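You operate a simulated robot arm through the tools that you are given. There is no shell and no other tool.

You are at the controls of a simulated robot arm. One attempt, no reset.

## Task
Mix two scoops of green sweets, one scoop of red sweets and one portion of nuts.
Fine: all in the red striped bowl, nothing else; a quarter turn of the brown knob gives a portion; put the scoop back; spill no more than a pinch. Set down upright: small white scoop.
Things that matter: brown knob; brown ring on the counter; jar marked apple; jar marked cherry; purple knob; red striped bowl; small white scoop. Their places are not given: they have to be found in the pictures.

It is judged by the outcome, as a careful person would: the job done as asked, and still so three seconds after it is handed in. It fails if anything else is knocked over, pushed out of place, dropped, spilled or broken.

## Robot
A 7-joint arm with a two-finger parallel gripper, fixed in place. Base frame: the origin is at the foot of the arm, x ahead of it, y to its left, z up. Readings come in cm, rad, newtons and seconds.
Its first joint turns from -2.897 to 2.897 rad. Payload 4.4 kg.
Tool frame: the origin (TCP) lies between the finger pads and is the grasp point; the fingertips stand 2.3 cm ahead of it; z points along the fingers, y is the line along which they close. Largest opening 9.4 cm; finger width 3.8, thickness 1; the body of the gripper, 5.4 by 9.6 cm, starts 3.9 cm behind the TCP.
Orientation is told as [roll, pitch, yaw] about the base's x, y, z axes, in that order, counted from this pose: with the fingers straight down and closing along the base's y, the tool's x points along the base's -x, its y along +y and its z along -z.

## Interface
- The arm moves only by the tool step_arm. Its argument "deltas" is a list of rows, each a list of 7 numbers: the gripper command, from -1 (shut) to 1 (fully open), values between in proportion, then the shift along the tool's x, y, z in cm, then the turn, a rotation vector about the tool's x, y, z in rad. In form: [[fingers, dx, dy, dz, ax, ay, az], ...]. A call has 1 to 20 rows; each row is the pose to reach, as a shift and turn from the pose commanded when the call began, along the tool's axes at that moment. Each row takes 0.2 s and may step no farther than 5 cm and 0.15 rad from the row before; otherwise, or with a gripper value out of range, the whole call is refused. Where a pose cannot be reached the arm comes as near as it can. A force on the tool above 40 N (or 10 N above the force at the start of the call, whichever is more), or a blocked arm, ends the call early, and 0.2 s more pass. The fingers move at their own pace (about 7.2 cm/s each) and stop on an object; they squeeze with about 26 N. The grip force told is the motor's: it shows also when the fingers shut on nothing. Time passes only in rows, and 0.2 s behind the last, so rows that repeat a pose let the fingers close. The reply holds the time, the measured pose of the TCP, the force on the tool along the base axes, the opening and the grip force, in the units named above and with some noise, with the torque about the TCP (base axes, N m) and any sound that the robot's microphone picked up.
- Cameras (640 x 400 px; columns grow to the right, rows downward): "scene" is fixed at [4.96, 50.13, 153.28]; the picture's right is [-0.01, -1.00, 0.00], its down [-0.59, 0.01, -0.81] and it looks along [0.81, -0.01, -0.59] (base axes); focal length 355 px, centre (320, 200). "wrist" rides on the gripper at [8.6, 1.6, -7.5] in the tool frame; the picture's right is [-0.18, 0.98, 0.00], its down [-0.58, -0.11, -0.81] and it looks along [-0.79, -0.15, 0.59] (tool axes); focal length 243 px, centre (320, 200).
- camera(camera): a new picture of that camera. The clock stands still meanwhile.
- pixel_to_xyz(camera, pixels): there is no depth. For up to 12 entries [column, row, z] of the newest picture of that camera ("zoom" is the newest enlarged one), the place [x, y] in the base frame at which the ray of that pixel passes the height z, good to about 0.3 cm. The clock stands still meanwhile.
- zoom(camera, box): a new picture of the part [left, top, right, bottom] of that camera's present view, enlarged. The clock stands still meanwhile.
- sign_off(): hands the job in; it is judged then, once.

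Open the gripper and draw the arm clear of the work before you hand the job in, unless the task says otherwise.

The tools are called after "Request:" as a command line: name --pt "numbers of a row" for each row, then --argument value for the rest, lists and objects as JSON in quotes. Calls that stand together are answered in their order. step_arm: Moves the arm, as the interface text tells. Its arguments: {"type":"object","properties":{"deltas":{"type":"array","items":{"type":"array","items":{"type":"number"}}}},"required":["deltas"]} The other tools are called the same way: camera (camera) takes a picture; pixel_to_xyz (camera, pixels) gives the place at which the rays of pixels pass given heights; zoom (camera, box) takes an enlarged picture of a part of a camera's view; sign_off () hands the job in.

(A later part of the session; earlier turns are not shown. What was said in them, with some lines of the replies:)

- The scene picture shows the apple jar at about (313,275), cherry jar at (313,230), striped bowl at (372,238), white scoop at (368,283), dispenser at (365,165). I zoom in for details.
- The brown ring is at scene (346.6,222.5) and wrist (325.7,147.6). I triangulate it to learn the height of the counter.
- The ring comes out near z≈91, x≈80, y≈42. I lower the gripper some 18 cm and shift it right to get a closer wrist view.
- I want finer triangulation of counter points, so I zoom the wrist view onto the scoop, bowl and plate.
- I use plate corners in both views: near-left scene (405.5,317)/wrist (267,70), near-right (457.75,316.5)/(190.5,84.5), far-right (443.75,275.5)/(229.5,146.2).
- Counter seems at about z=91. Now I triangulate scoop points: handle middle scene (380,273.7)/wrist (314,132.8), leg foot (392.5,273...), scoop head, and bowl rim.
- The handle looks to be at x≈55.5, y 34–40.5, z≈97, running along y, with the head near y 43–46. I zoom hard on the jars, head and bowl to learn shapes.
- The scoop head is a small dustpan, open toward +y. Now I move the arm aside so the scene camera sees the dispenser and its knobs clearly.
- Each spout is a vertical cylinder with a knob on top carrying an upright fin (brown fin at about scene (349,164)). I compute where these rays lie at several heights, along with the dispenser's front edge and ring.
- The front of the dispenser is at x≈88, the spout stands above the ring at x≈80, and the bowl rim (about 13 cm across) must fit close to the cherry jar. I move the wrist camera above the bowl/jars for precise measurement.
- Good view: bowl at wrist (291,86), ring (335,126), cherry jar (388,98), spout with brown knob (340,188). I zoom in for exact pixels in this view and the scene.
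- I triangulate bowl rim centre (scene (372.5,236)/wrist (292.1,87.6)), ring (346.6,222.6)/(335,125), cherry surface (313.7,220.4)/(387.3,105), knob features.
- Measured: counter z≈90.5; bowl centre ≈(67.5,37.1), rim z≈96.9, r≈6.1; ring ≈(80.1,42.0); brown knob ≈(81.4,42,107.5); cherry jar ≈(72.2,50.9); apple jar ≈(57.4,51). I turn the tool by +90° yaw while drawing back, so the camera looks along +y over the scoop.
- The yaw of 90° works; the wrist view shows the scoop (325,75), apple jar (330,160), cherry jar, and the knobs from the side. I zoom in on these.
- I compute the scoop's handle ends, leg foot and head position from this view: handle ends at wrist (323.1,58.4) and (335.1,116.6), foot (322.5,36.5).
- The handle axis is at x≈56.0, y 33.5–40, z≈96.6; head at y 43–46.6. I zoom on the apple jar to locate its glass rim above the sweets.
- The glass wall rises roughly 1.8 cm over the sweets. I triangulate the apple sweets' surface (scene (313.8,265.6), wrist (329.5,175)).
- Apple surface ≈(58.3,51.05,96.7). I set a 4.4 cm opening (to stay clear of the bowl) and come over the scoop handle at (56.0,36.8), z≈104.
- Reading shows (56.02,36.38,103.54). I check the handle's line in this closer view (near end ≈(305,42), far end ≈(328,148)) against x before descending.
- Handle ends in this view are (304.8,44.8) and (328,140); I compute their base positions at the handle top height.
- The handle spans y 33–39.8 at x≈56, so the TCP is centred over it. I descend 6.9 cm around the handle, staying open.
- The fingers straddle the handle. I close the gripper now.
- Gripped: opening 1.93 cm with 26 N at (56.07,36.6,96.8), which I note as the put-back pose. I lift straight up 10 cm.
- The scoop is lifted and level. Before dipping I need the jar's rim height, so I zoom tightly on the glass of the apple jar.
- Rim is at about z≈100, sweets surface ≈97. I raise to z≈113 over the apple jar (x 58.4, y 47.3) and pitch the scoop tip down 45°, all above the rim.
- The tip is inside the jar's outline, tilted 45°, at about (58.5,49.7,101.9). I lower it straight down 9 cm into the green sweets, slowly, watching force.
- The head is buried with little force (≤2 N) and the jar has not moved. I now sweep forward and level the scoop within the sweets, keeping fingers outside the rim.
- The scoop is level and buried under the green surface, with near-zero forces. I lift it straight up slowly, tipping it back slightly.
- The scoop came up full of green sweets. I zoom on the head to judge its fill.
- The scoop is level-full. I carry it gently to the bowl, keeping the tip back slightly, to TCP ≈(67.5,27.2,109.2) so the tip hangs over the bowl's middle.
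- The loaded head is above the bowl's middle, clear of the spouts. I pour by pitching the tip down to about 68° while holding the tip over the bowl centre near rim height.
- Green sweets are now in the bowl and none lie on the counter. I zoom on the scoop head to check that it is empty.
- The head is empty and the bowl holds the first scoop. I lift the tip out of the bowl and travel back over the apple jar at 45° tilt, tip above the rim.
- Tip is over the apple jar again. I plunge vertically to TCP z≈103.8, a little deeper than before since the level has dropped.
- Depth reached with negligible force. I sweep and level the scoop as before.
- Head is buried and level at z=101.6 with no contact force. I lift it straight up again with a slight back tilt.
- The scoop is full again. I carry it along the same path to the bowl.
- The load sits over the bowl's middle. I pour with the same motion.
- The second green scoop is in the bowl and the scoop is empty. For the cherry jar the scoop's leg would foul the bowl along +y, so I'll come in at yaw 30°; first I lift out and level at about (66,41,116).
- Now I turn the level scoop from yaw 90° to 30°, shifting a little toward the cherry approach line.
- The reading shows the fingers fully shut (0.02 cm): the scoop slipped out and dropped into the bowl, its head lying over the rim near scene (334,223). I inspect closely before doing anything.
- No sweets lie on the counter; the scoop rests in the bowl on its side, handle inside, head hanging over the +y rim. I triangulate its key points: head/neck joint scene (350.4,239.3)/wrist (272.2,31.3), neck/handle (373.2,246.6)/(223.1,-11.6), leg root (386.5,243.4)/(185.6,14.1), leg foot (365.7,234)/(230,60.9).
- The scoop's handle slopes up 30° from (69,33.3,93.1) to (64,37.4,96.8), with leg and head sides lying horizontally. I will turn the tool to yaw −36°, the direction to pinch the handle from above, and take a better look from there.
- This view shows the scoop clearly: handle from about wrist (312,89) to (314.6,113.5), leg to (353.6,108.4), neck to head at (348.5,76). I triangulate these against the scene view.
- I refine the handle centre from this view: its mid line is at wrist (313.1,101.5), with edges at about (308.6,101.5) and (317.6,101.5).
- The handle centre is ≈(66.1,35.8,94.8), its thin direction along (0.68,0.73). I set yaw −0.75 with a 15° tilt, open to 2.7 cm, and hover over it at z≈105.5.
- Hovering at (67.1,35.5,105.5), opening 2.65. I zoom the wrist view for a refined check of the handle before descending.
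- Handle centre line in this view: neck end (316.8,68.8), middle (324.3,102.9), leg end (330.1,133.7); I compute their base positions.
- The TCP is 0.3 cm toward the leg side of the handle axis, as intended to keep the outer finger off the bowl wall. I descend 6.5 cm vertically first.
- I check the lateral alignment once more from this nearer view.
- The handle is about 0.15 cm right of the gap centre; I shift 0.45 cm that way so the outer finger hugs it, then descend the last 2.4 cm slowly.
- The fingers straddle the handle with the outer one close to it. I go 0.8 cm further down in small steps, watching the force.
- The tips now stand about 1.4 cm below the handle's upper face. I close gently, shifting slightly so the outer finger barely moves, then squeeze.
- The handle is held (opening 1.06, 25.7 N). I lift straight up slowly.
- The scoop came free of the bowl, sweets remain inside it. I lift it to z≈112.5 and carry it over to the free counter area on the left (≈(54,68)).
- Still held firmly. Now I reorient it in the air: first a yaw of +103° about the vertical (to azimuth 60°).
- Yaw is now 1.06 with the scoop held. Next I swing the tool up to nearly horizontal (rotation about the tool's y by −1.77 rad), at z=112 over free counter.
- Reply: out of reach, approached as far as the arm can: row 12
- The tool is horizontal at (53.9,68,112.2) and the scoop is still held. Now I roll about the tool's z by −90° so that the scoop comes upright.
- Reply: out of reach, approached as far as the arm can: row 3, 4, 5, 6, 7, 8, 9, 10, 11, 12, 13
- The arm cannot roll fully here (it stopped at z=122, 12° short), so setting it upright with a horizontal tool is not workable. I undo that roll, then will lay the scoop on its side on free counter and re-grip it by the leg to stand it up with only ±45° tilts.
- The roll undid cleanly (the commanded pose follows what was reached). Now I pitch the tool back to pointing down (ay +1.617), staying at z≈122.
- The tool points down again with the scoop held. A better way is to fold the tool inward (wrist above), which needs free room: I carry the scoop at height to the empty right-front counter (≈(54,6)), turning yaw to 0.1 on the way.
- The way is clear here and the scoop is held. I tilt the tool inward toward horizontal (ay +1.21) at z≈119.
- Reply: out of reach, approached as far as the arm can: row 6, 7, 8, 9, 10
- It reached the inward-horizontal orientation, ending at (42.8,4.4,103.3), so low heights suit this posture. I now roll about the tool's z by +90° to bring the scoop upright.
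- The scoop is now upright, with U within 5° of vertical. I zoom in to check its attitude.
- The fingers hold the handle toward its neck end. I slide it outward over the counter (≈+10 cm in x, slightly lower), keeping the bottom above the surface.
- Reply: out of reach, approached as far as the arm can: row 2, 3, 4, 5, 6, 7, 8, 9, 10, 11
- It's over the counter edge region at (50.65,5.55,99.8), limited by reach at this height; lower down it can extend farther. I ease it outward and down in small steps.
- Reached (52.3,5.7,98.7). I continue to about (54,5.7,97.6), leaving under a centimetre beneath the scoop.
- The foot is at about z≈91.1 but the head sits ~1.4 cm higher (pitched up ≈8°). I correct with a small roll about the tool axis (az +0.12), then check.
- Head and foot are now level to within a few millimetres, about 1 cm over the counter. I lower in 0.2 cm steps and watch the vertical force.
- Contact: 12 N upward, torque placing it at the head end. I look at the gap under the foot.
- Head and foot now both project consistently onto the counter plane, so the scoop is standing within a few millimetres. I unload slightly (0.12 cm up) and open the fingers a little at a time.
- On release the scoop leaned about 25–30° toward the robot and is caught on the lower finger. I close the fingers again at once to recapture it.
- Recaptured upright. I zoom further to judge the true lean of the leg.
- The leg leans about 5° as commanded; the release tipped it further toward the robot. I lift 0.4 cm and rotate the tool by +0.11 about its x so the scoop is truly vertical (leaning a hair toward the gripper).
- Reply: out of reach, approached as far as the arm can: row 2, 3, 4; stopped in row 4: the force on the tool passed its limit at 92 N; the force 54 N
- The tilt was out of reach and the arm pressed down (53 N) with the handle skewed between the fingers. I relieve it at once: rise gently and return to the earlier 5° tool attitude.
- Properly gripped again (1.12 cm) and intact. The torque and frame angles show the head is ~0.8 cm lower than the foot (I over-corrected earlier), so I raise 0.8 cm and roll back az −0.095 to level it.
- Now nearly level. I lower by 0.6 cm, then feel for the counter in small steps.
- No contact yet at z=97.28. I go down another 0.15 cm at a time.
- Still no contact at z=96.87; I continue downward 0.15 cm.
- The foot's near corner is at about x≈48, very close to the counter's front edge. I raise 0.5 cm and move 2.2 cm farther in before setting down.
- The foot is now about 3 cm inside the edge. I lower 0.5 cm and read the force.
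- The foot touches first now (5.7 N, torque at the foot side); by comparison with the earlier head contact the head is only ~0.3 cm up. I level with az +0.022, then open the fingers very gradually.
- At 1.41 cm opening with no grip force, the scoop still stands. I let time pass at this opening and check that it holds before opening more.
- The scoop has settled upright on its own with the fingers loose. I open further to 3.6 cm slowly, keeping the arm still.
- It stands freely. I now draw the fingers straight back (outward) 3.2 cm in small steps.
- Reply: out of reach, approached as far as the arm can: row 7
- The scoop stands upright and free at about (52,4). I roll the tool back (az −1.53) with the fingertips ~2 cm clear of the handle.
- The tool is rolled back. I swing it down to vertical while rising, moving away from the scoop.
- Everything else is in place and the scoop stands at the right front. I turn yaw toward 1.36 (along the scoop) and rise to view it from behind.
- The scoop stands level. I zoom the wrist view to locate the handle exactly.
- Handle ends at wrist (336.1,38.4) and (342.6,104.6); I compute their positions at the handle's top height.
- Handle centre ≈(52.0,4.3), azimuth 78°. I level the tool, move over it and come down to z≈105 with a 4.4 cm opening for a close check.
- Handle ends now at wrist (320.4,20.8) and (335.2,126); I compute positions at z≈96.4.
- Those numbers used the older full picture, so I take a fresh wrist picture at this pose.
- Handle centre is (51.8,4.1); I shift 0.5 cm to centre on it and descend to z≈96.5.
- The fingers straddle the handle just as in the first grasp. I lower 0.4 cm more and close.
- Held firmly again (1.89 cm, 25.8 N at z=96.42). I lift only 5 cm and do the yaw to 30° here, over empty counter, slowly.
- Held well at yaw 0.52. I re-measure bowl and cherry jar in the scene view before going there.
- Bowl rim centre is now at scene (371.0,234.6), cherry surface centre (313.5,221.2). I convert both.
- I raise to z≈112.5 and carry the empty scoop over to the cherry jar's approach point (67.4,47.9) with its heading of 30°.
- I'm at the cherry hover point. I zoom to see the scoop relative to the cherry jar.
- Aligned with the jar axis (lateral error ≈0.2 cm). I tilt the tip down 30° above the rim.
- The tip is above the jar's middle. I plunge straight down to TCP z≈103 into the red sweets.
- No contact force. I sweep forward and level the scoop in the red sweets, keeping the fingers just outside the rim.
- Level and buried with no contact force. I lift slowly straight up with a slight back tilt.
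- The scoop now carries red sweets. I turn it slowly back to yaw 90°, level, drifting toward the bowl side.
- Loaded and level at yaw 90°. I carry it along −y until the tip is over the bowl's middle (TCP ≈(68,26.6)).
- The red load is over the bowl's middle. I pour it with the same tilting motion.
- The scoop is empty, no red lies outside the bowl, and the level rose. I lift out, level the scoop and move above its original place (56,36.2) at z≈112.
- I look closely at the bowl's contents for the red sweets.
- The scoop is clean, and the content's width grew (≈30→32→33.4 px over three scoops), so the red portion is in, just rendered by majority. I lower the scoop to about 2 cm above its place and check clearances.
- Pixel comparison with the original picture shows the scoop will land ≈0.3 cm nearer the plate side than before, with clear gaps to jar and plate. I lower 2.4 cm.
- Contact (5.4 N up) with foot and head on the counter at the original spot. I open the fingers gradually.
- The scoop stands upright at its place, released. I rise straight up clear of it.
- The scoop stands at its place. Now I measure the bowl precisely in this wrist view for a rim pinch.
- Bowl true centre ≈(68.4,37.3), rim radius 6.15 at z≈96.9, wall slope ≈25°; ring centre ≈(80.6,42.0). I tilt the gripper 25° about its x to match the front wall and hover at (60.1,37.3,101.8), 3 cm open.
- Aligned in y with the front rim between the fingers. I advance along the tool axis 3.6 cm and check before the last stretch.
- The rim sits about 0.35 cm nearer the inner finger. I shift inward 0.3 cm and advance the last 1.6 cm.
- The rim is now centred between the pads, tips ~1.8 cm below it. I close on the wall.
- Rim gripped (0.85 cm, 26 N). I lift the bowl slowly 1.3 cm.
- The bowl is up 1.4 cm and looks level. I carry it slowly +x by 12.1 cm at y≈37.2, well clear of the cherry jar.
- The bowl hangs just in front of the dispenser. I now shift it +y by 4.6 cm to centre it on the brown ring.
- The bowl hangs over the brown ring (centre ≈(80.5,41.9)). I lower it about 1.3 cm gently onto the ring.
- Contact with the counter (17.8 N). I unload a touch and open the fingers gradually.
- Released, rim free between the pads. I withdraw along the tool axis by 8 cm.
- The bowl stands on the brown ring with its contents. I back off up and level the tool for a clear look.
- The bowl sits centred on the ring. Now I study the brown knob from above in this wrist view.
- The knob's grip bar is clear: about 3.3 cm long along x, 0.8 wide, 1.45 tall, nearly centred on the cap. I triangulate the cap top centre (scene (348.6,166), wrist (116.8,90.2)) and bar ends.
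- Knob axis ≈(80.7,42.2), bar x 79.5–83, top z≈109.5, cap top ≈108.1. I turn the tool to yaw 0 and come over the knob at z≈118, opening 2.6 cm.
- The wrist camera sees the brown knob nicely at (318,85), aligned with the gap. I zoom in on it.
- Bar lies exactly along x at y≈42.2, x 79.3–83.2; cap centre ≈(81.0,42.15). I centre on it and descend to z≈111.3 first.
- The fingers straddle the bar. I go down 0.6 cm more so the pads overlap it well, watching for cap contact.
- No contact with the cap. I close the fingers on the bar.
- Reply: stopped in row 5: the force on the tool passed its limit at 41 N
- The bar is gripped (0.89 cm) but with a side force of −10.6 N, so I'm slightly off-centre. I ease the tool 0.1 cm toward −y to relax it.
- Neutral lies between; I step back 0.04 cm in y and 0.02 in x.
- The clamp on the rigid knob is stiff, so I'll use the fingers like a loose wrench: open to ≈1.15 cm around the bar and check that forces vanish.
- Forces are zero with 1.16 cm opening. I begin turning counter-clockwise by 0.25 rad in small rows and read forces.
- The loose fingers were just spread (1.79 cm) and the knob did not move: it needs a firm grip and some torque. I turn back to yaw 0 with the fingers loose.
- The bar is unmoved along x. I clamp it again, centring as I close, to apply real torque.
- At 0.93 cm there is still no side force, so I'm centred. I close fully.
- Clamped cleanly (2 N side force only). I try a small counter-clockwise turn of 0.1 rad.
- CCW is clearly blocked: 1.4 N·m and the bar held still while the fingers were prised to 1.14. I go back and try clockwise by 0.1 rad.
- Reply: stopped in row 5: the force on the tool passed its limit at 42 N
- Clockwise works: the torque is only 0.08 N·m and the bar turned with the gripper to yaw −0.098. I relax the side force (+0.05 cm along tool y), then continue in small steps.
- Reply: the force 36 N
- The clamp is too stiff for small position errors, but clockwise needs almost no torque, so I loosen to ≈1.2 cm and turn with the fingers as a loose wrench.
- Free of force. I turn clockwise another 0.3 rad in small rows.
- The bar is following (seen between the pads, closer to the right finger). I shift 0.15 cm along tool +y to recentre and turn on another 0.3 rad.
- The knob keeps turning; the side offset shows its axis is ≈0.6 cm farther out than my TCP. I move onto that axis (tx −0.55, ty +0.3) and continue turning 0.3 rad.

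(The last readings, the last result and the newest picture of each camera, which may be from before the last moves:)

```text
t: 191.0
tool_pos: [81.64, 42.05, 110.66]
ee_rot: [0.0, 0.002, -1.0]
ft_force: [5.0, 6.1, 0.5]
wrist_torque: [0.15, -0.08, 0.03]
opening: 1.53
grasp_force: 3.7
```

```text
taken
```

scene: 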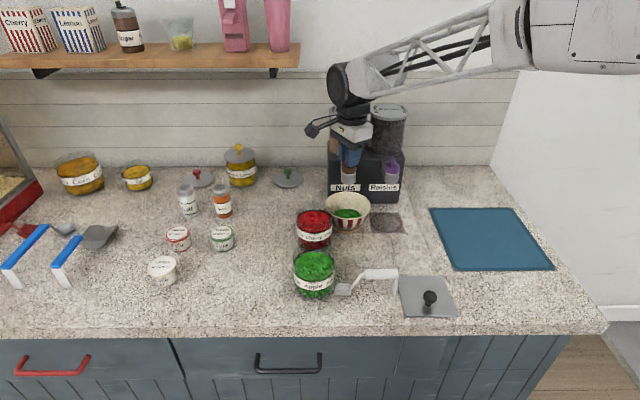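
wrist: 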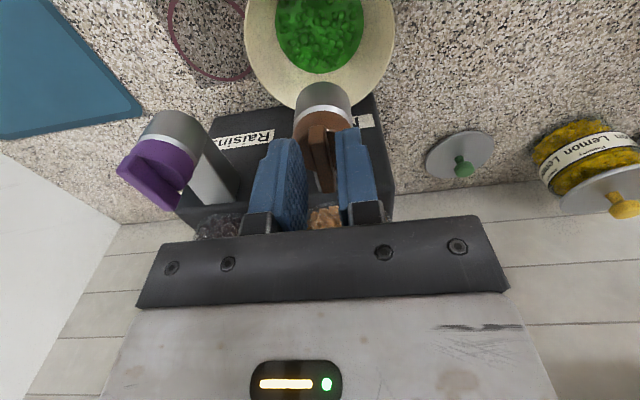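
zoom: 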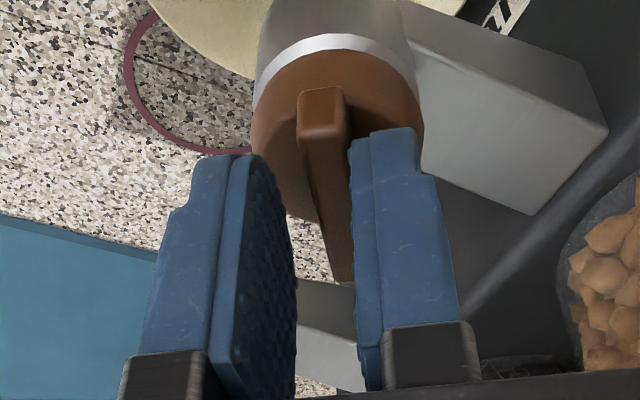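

Yaw −1.0 and following. I recentre 0.15 cm and turn another 0.3 rad.

Request:
step_arm --pt "-0.745 0 0.15 0 0 0 0" --pt "-0.745 0 0.15 0 0 0 0.075" --pt "-0.745 0 0.15 0 0 0 0.15" --pt "-0.745 0 0.15 0 0 0 0.225" --pt "-0.745 0 0.15 0 0 0 0.3"

Request:
zoom --camera "wrist" --box '[230, 80, 410, 230]'

```text
t: 192.2
tool_pos: [81.84, 42.24, 110.74]
ee_rot: [-0.002, 0.002, -1.3]
ft_force: [1.2, 1.4, 0.3]
wrist_torque: [0.04, -0.07, 0.01]
opening: 1.28
grasp_force: 1.1
```

```text
2.67 times, centred on (320, 155) of wrist
```

zoom: 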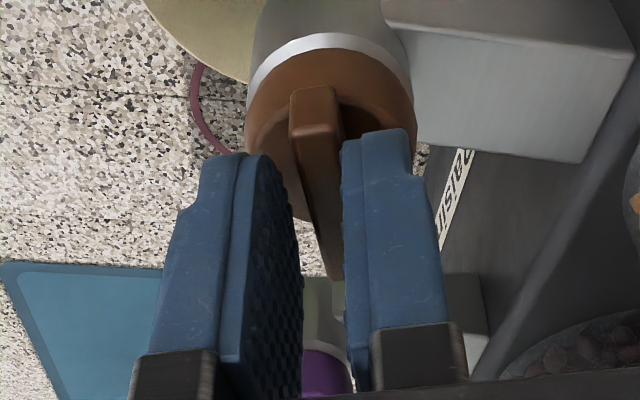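

Almost there: yaw −1.30 with tiny forces. I turn the remaining 0.27 rad to −1.571.

Request:
step_arm --pt "-0.745 0 0 0 0 0 0.07" --pt "-0.745 0 0 0 0 0 0.14" --pt "-0.745 0 0 0 0 0 0.21" --pt "-0.745 0 0 0 0 0 0.271" --pt "-0.745 0 0 0 0 0 0.271"

Request:
zoom --camera "wrist" --box '[230, 80, 410, 230]'

Request:
zoom --camera "scene" --box '[310, 140, 410, 240]'

```text
t: 193.4
tool_pos: [81.85, 42.22, 110.76]
ee_rot: [0.0, 0.001, -1.57]
ft_force: [4.6, 2.2, 0.1]
wrist_torque: [0.03, -0.07, 0.0]
opening: 1.42
grasp_force: 2.4
```

```text
2.67 times, centred on (320, 155) of wrist
```

zoom: 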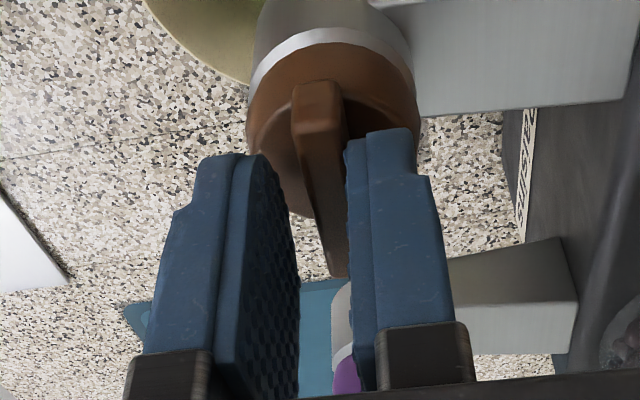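

```text
4.00 times, centred on (360, 190) of scene
```

zoom: 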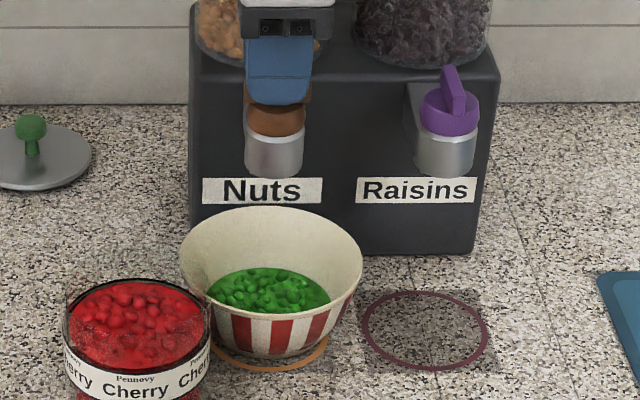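

At yaw −1.57 the bar lags by ≈4° inside the loose fingers and no nuts fell yet. I recentre slightly and close the fingers to bring the bar fully into line.

Request:
step_arm --pt "-0.745 0 0.1 0 0 0 0" --pt "-0.78 0 0.1 0 0 0 0" --pt "-0.8 0 0.1 0 0 0 0.03" --pt "-0.82 0 0.1 0 0 0 0.03"

Request:
zoom --camera "wrist" --box '[230, 80, 410, 230]'

Request:
zoom --camera "scene" --box '[310, 140, 410, 240]'

```text
t: 194.4
tool_pos: [81.87, 42.21, 110.67]
ee_rot: [0.0, 0.002, -1.6]
ft_force: [10.1, 2.7, -3.4]
wrist_torque: [0.05, -0.2, 0.03]
opening: 1.35
grasp_force: 5.5
```

```text
2.67 times, centred on (320, 155) of wrist
```

zoom: 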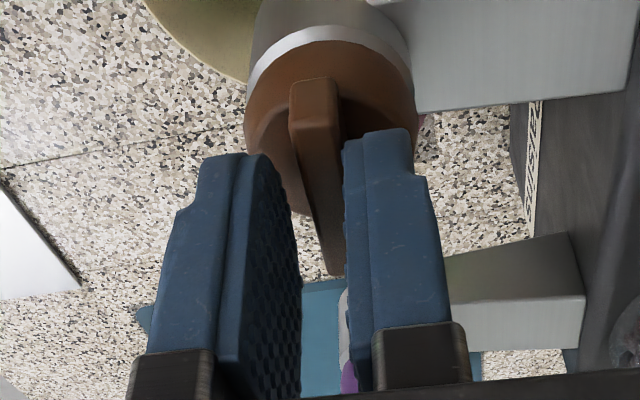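

```text
4.00 times, centred on (360, 190) of scene
```

zoom: 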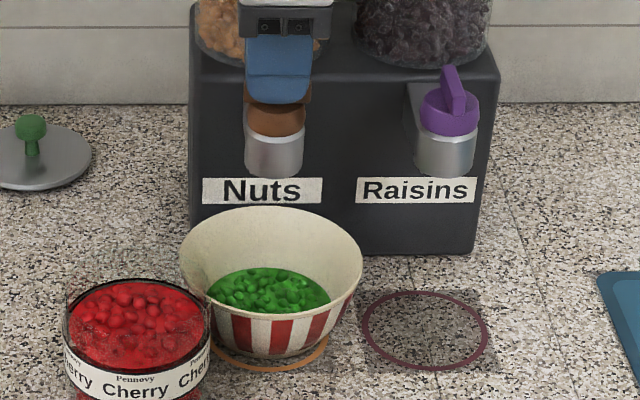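

The green content may hide nuts (colours render by majority), so I compare levels using the same zoom box as before the turn, where the content spanned 250–340 px.

Request:
zoom --camera "scene" --box '[290, 130, 420, 260]'

Request:
zoom --camera "scene" --box '[320, 185, 380, 235]'

```text
3.08 times, centred on (355, 195) of scene
```

zoom: 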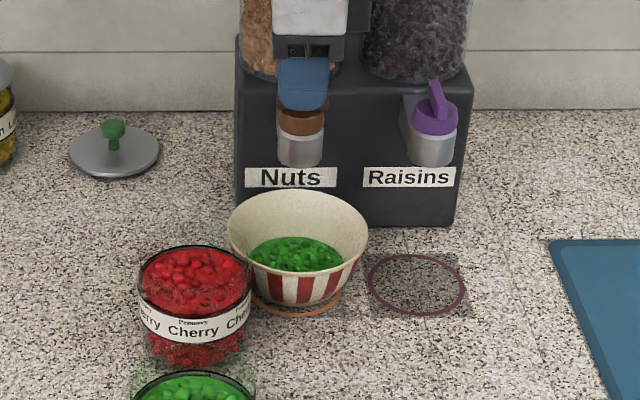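

```text
8.00 times, centred on (350, 210) of scene
```

zoom: 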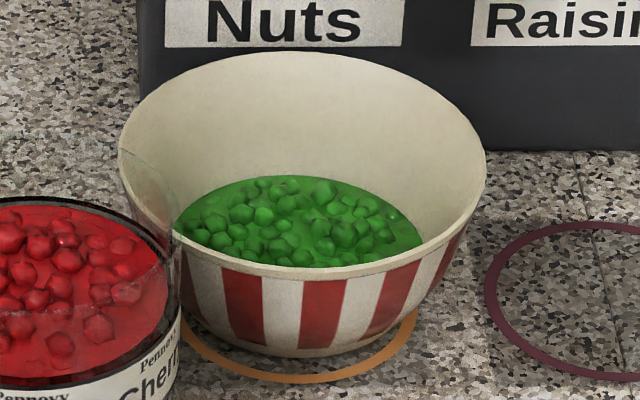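

The level has risen (span 250–340 → 247–344, top edge higher), so nuts have come down. I finish the quarter turn: recentre and turn ~0.05 rad more, watching the torque for an end stop.

Request:
step_arm --pt "-0.78 0 0.12 0 0 0 0" --pt "-0.78 0 0.12 0 0 0 0.025" --pt "-0.78 0 0.12 0 0 0 0.05" --pt "-0.78 0 0.12 0 0 0 0.05"

Request:
zoom --camera "wrist" --box '[230, 80, 410, 230]'

Request:
zoom --camera "scene" --box '[320, 185, 380, 235]'

```text
t: 195.4
tool_pos: [81.98, 42.26, 110.71]
ee_rot: [0.0, 0.001, -1.651]
ft_force: [1.5, -0.3, 0.4]
wrist_torque: [-0.02, -0.04, 0.0]
opening: 1.1
grasp_force: 0.9
```

```text
2.67 times, centred on (320, 155) of wrist
```

zoom: 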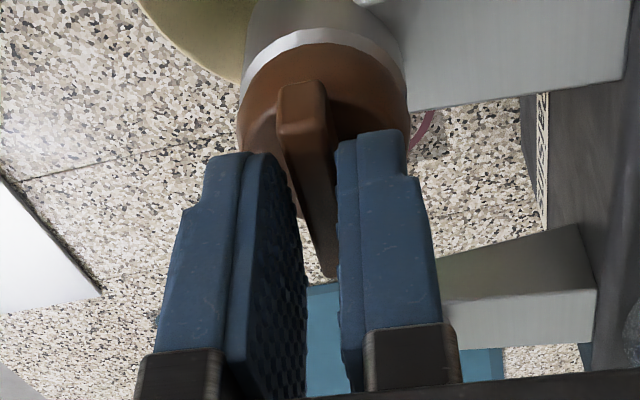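

```text
8.00 times, centred on (350, 210) of scene
```

zoom: 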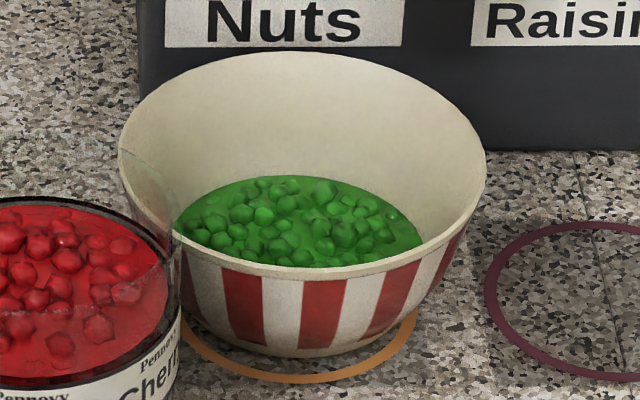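

The bar is now aligned at ≈93° with no resistance and the level is unchanged since, so one portion has been given. I open the fingers and lift straight off the knob.

Request:
step_arm --pt "-0.65 0 0 0 0 0 0" --pt "-0.5 0 0 0 0 0 0" --pt "-0.45 0 0 -0.5 0 0 0" --pt "-0.45 0 0 -1.5 0 0 0" --pt "-0.45 0 0 -3 0 0 0" --pt "-0.45 0 0 -5 0 0 0" --pt "-0.45 0 0 -8 0 0 0" --pt "-0.45 0 0 -11 0 0 0" --pt "-0.45 0 0 -11 0 0 0"

Request:
zoom --camera "scene" --box '[310, 130, 410, 240]'

Request:
camera --camera "wrist"

```text
t: 197.4
tool_pos: [82.2, 42.01, 121.61]
ee_rot: [0.0, 0.003, -1.651]
ft_force: [0.0, 0.1, 0.7]
wrist_torque: [0.03, 0.0, -0.03]
opening: 2.57
grasp_force: 0.1
```

```text
3.64 times, centred on (360, 185) of scene
```

zoom: 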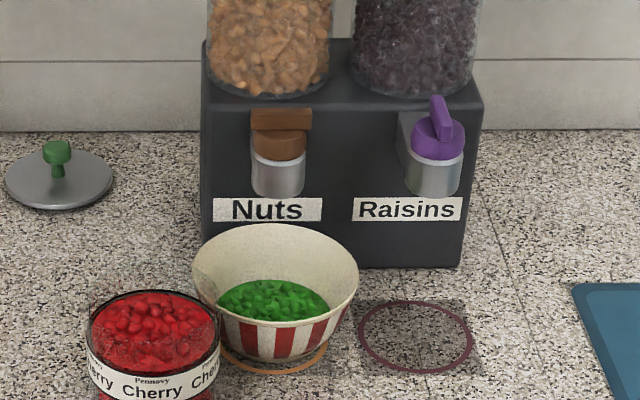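

```text
taken
```

wrist: 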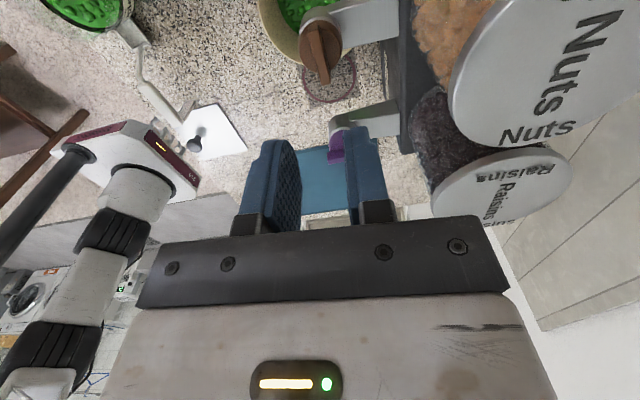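

The knob's bar now lies across: a quarter turn done, one portion in the bowl. I draw the arm away to the front, high and clear, opening the gripper.

Request:
step_arm --pt "0 -0.5 -1.5 -1.5 0 0 0" --pt "0 -1.5 -4.5 -3 0 0 0" --pt "0.5 -2.8 -8 -4.5 0 0 0" --pt "1 -4.2 -12 -6 0 0 0" --pt "1 -5.8 -16 -6 0 0 0" --pt "1 -7.4 -20 -6 0 0 0" --pt "1 -9 -24 -6 0 0 0" --pt "1 -10.5 -28 -6 0 0 0" --pt "1 -12.5 -32 -6 0 0 0" --pt "1 -14 -35 -6 0 0 0" --pt "1 -14 -35 -6 0 0 0"

Request:
camera --camera "scene"

Request:
zoom --camera "scene" --box '[280, 180, 470, 320]'

```text
t: 199.8
tool_pos: [46.12, 31.19, 127.95]
ee_rot: [0.001, 0.003, -1.65]
ft_force: [0.1, 1.1, -0.6]
wrist_torque: [0.04, -0.02, -0.01]
opening: 9.42
grasp_force: 0.0
```

```text
taken
```

scene: 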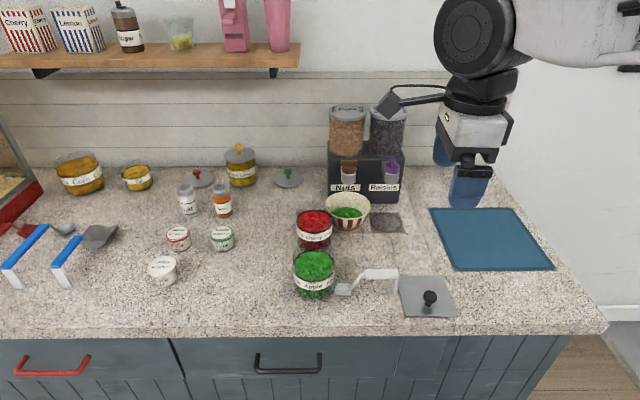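

```text
2.86 times, centred on (375, 250) of scene
```

zoom: 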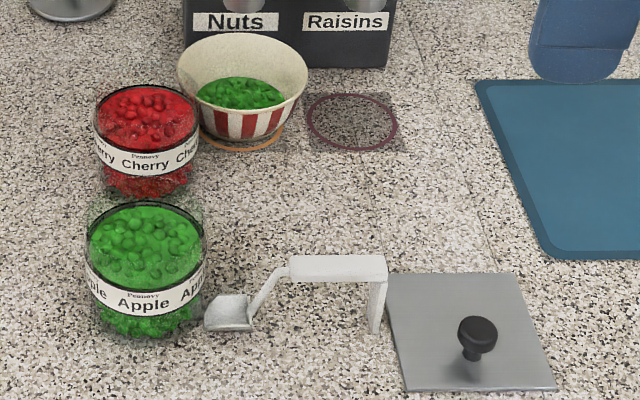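

Final check: the bowl stands on the brown ring with its mix, the scoop is upright in its place beside the apple jar, jars, plate and mat are where they were, nothing lies on the counter, and the gripper is open and clear at z≈128. I hand the job in.

Request:
sign_off

```text
The job is handed in.
```

I handed the job in. The bowl should hold two scoops of green, one of red and one portion of nuts. The camera shows only green, so I judged the red and the nuts by the rising level rather than by seeing them.

- **Sweets:** I poured two scoops from the apple jar, then one from the cherry jar, and saw no spill on the counter. The level went up with each pour.
- **Dropped scoop:** After the second green scoop, the white scoop slipped from the gripper and fell into the bowl. I fished it out without spilling. While I was standing it upright on the empty counter at the right front, the arm once pressed it down hard (the force stop read 92 N). It looked undamaged afterwards, and I used it for the red scoop.
- **Nuts:** I set the bowl on the brown ring and turned the brown knob clockwise about 93°; it would not turn the other way. The level rose once during the turn and then stayed the same, so I take that as one portion. I left the knob turned.
- **Scoop put back:** The white scoop is back beside the apple jar, upright, about 0.3 cm from where it started.
- **Everything else:** In the last picture, the jars, plate, mat and purple knob are where they were. The bowl stays on the brown ring. The gripper is open and clear of the counter.
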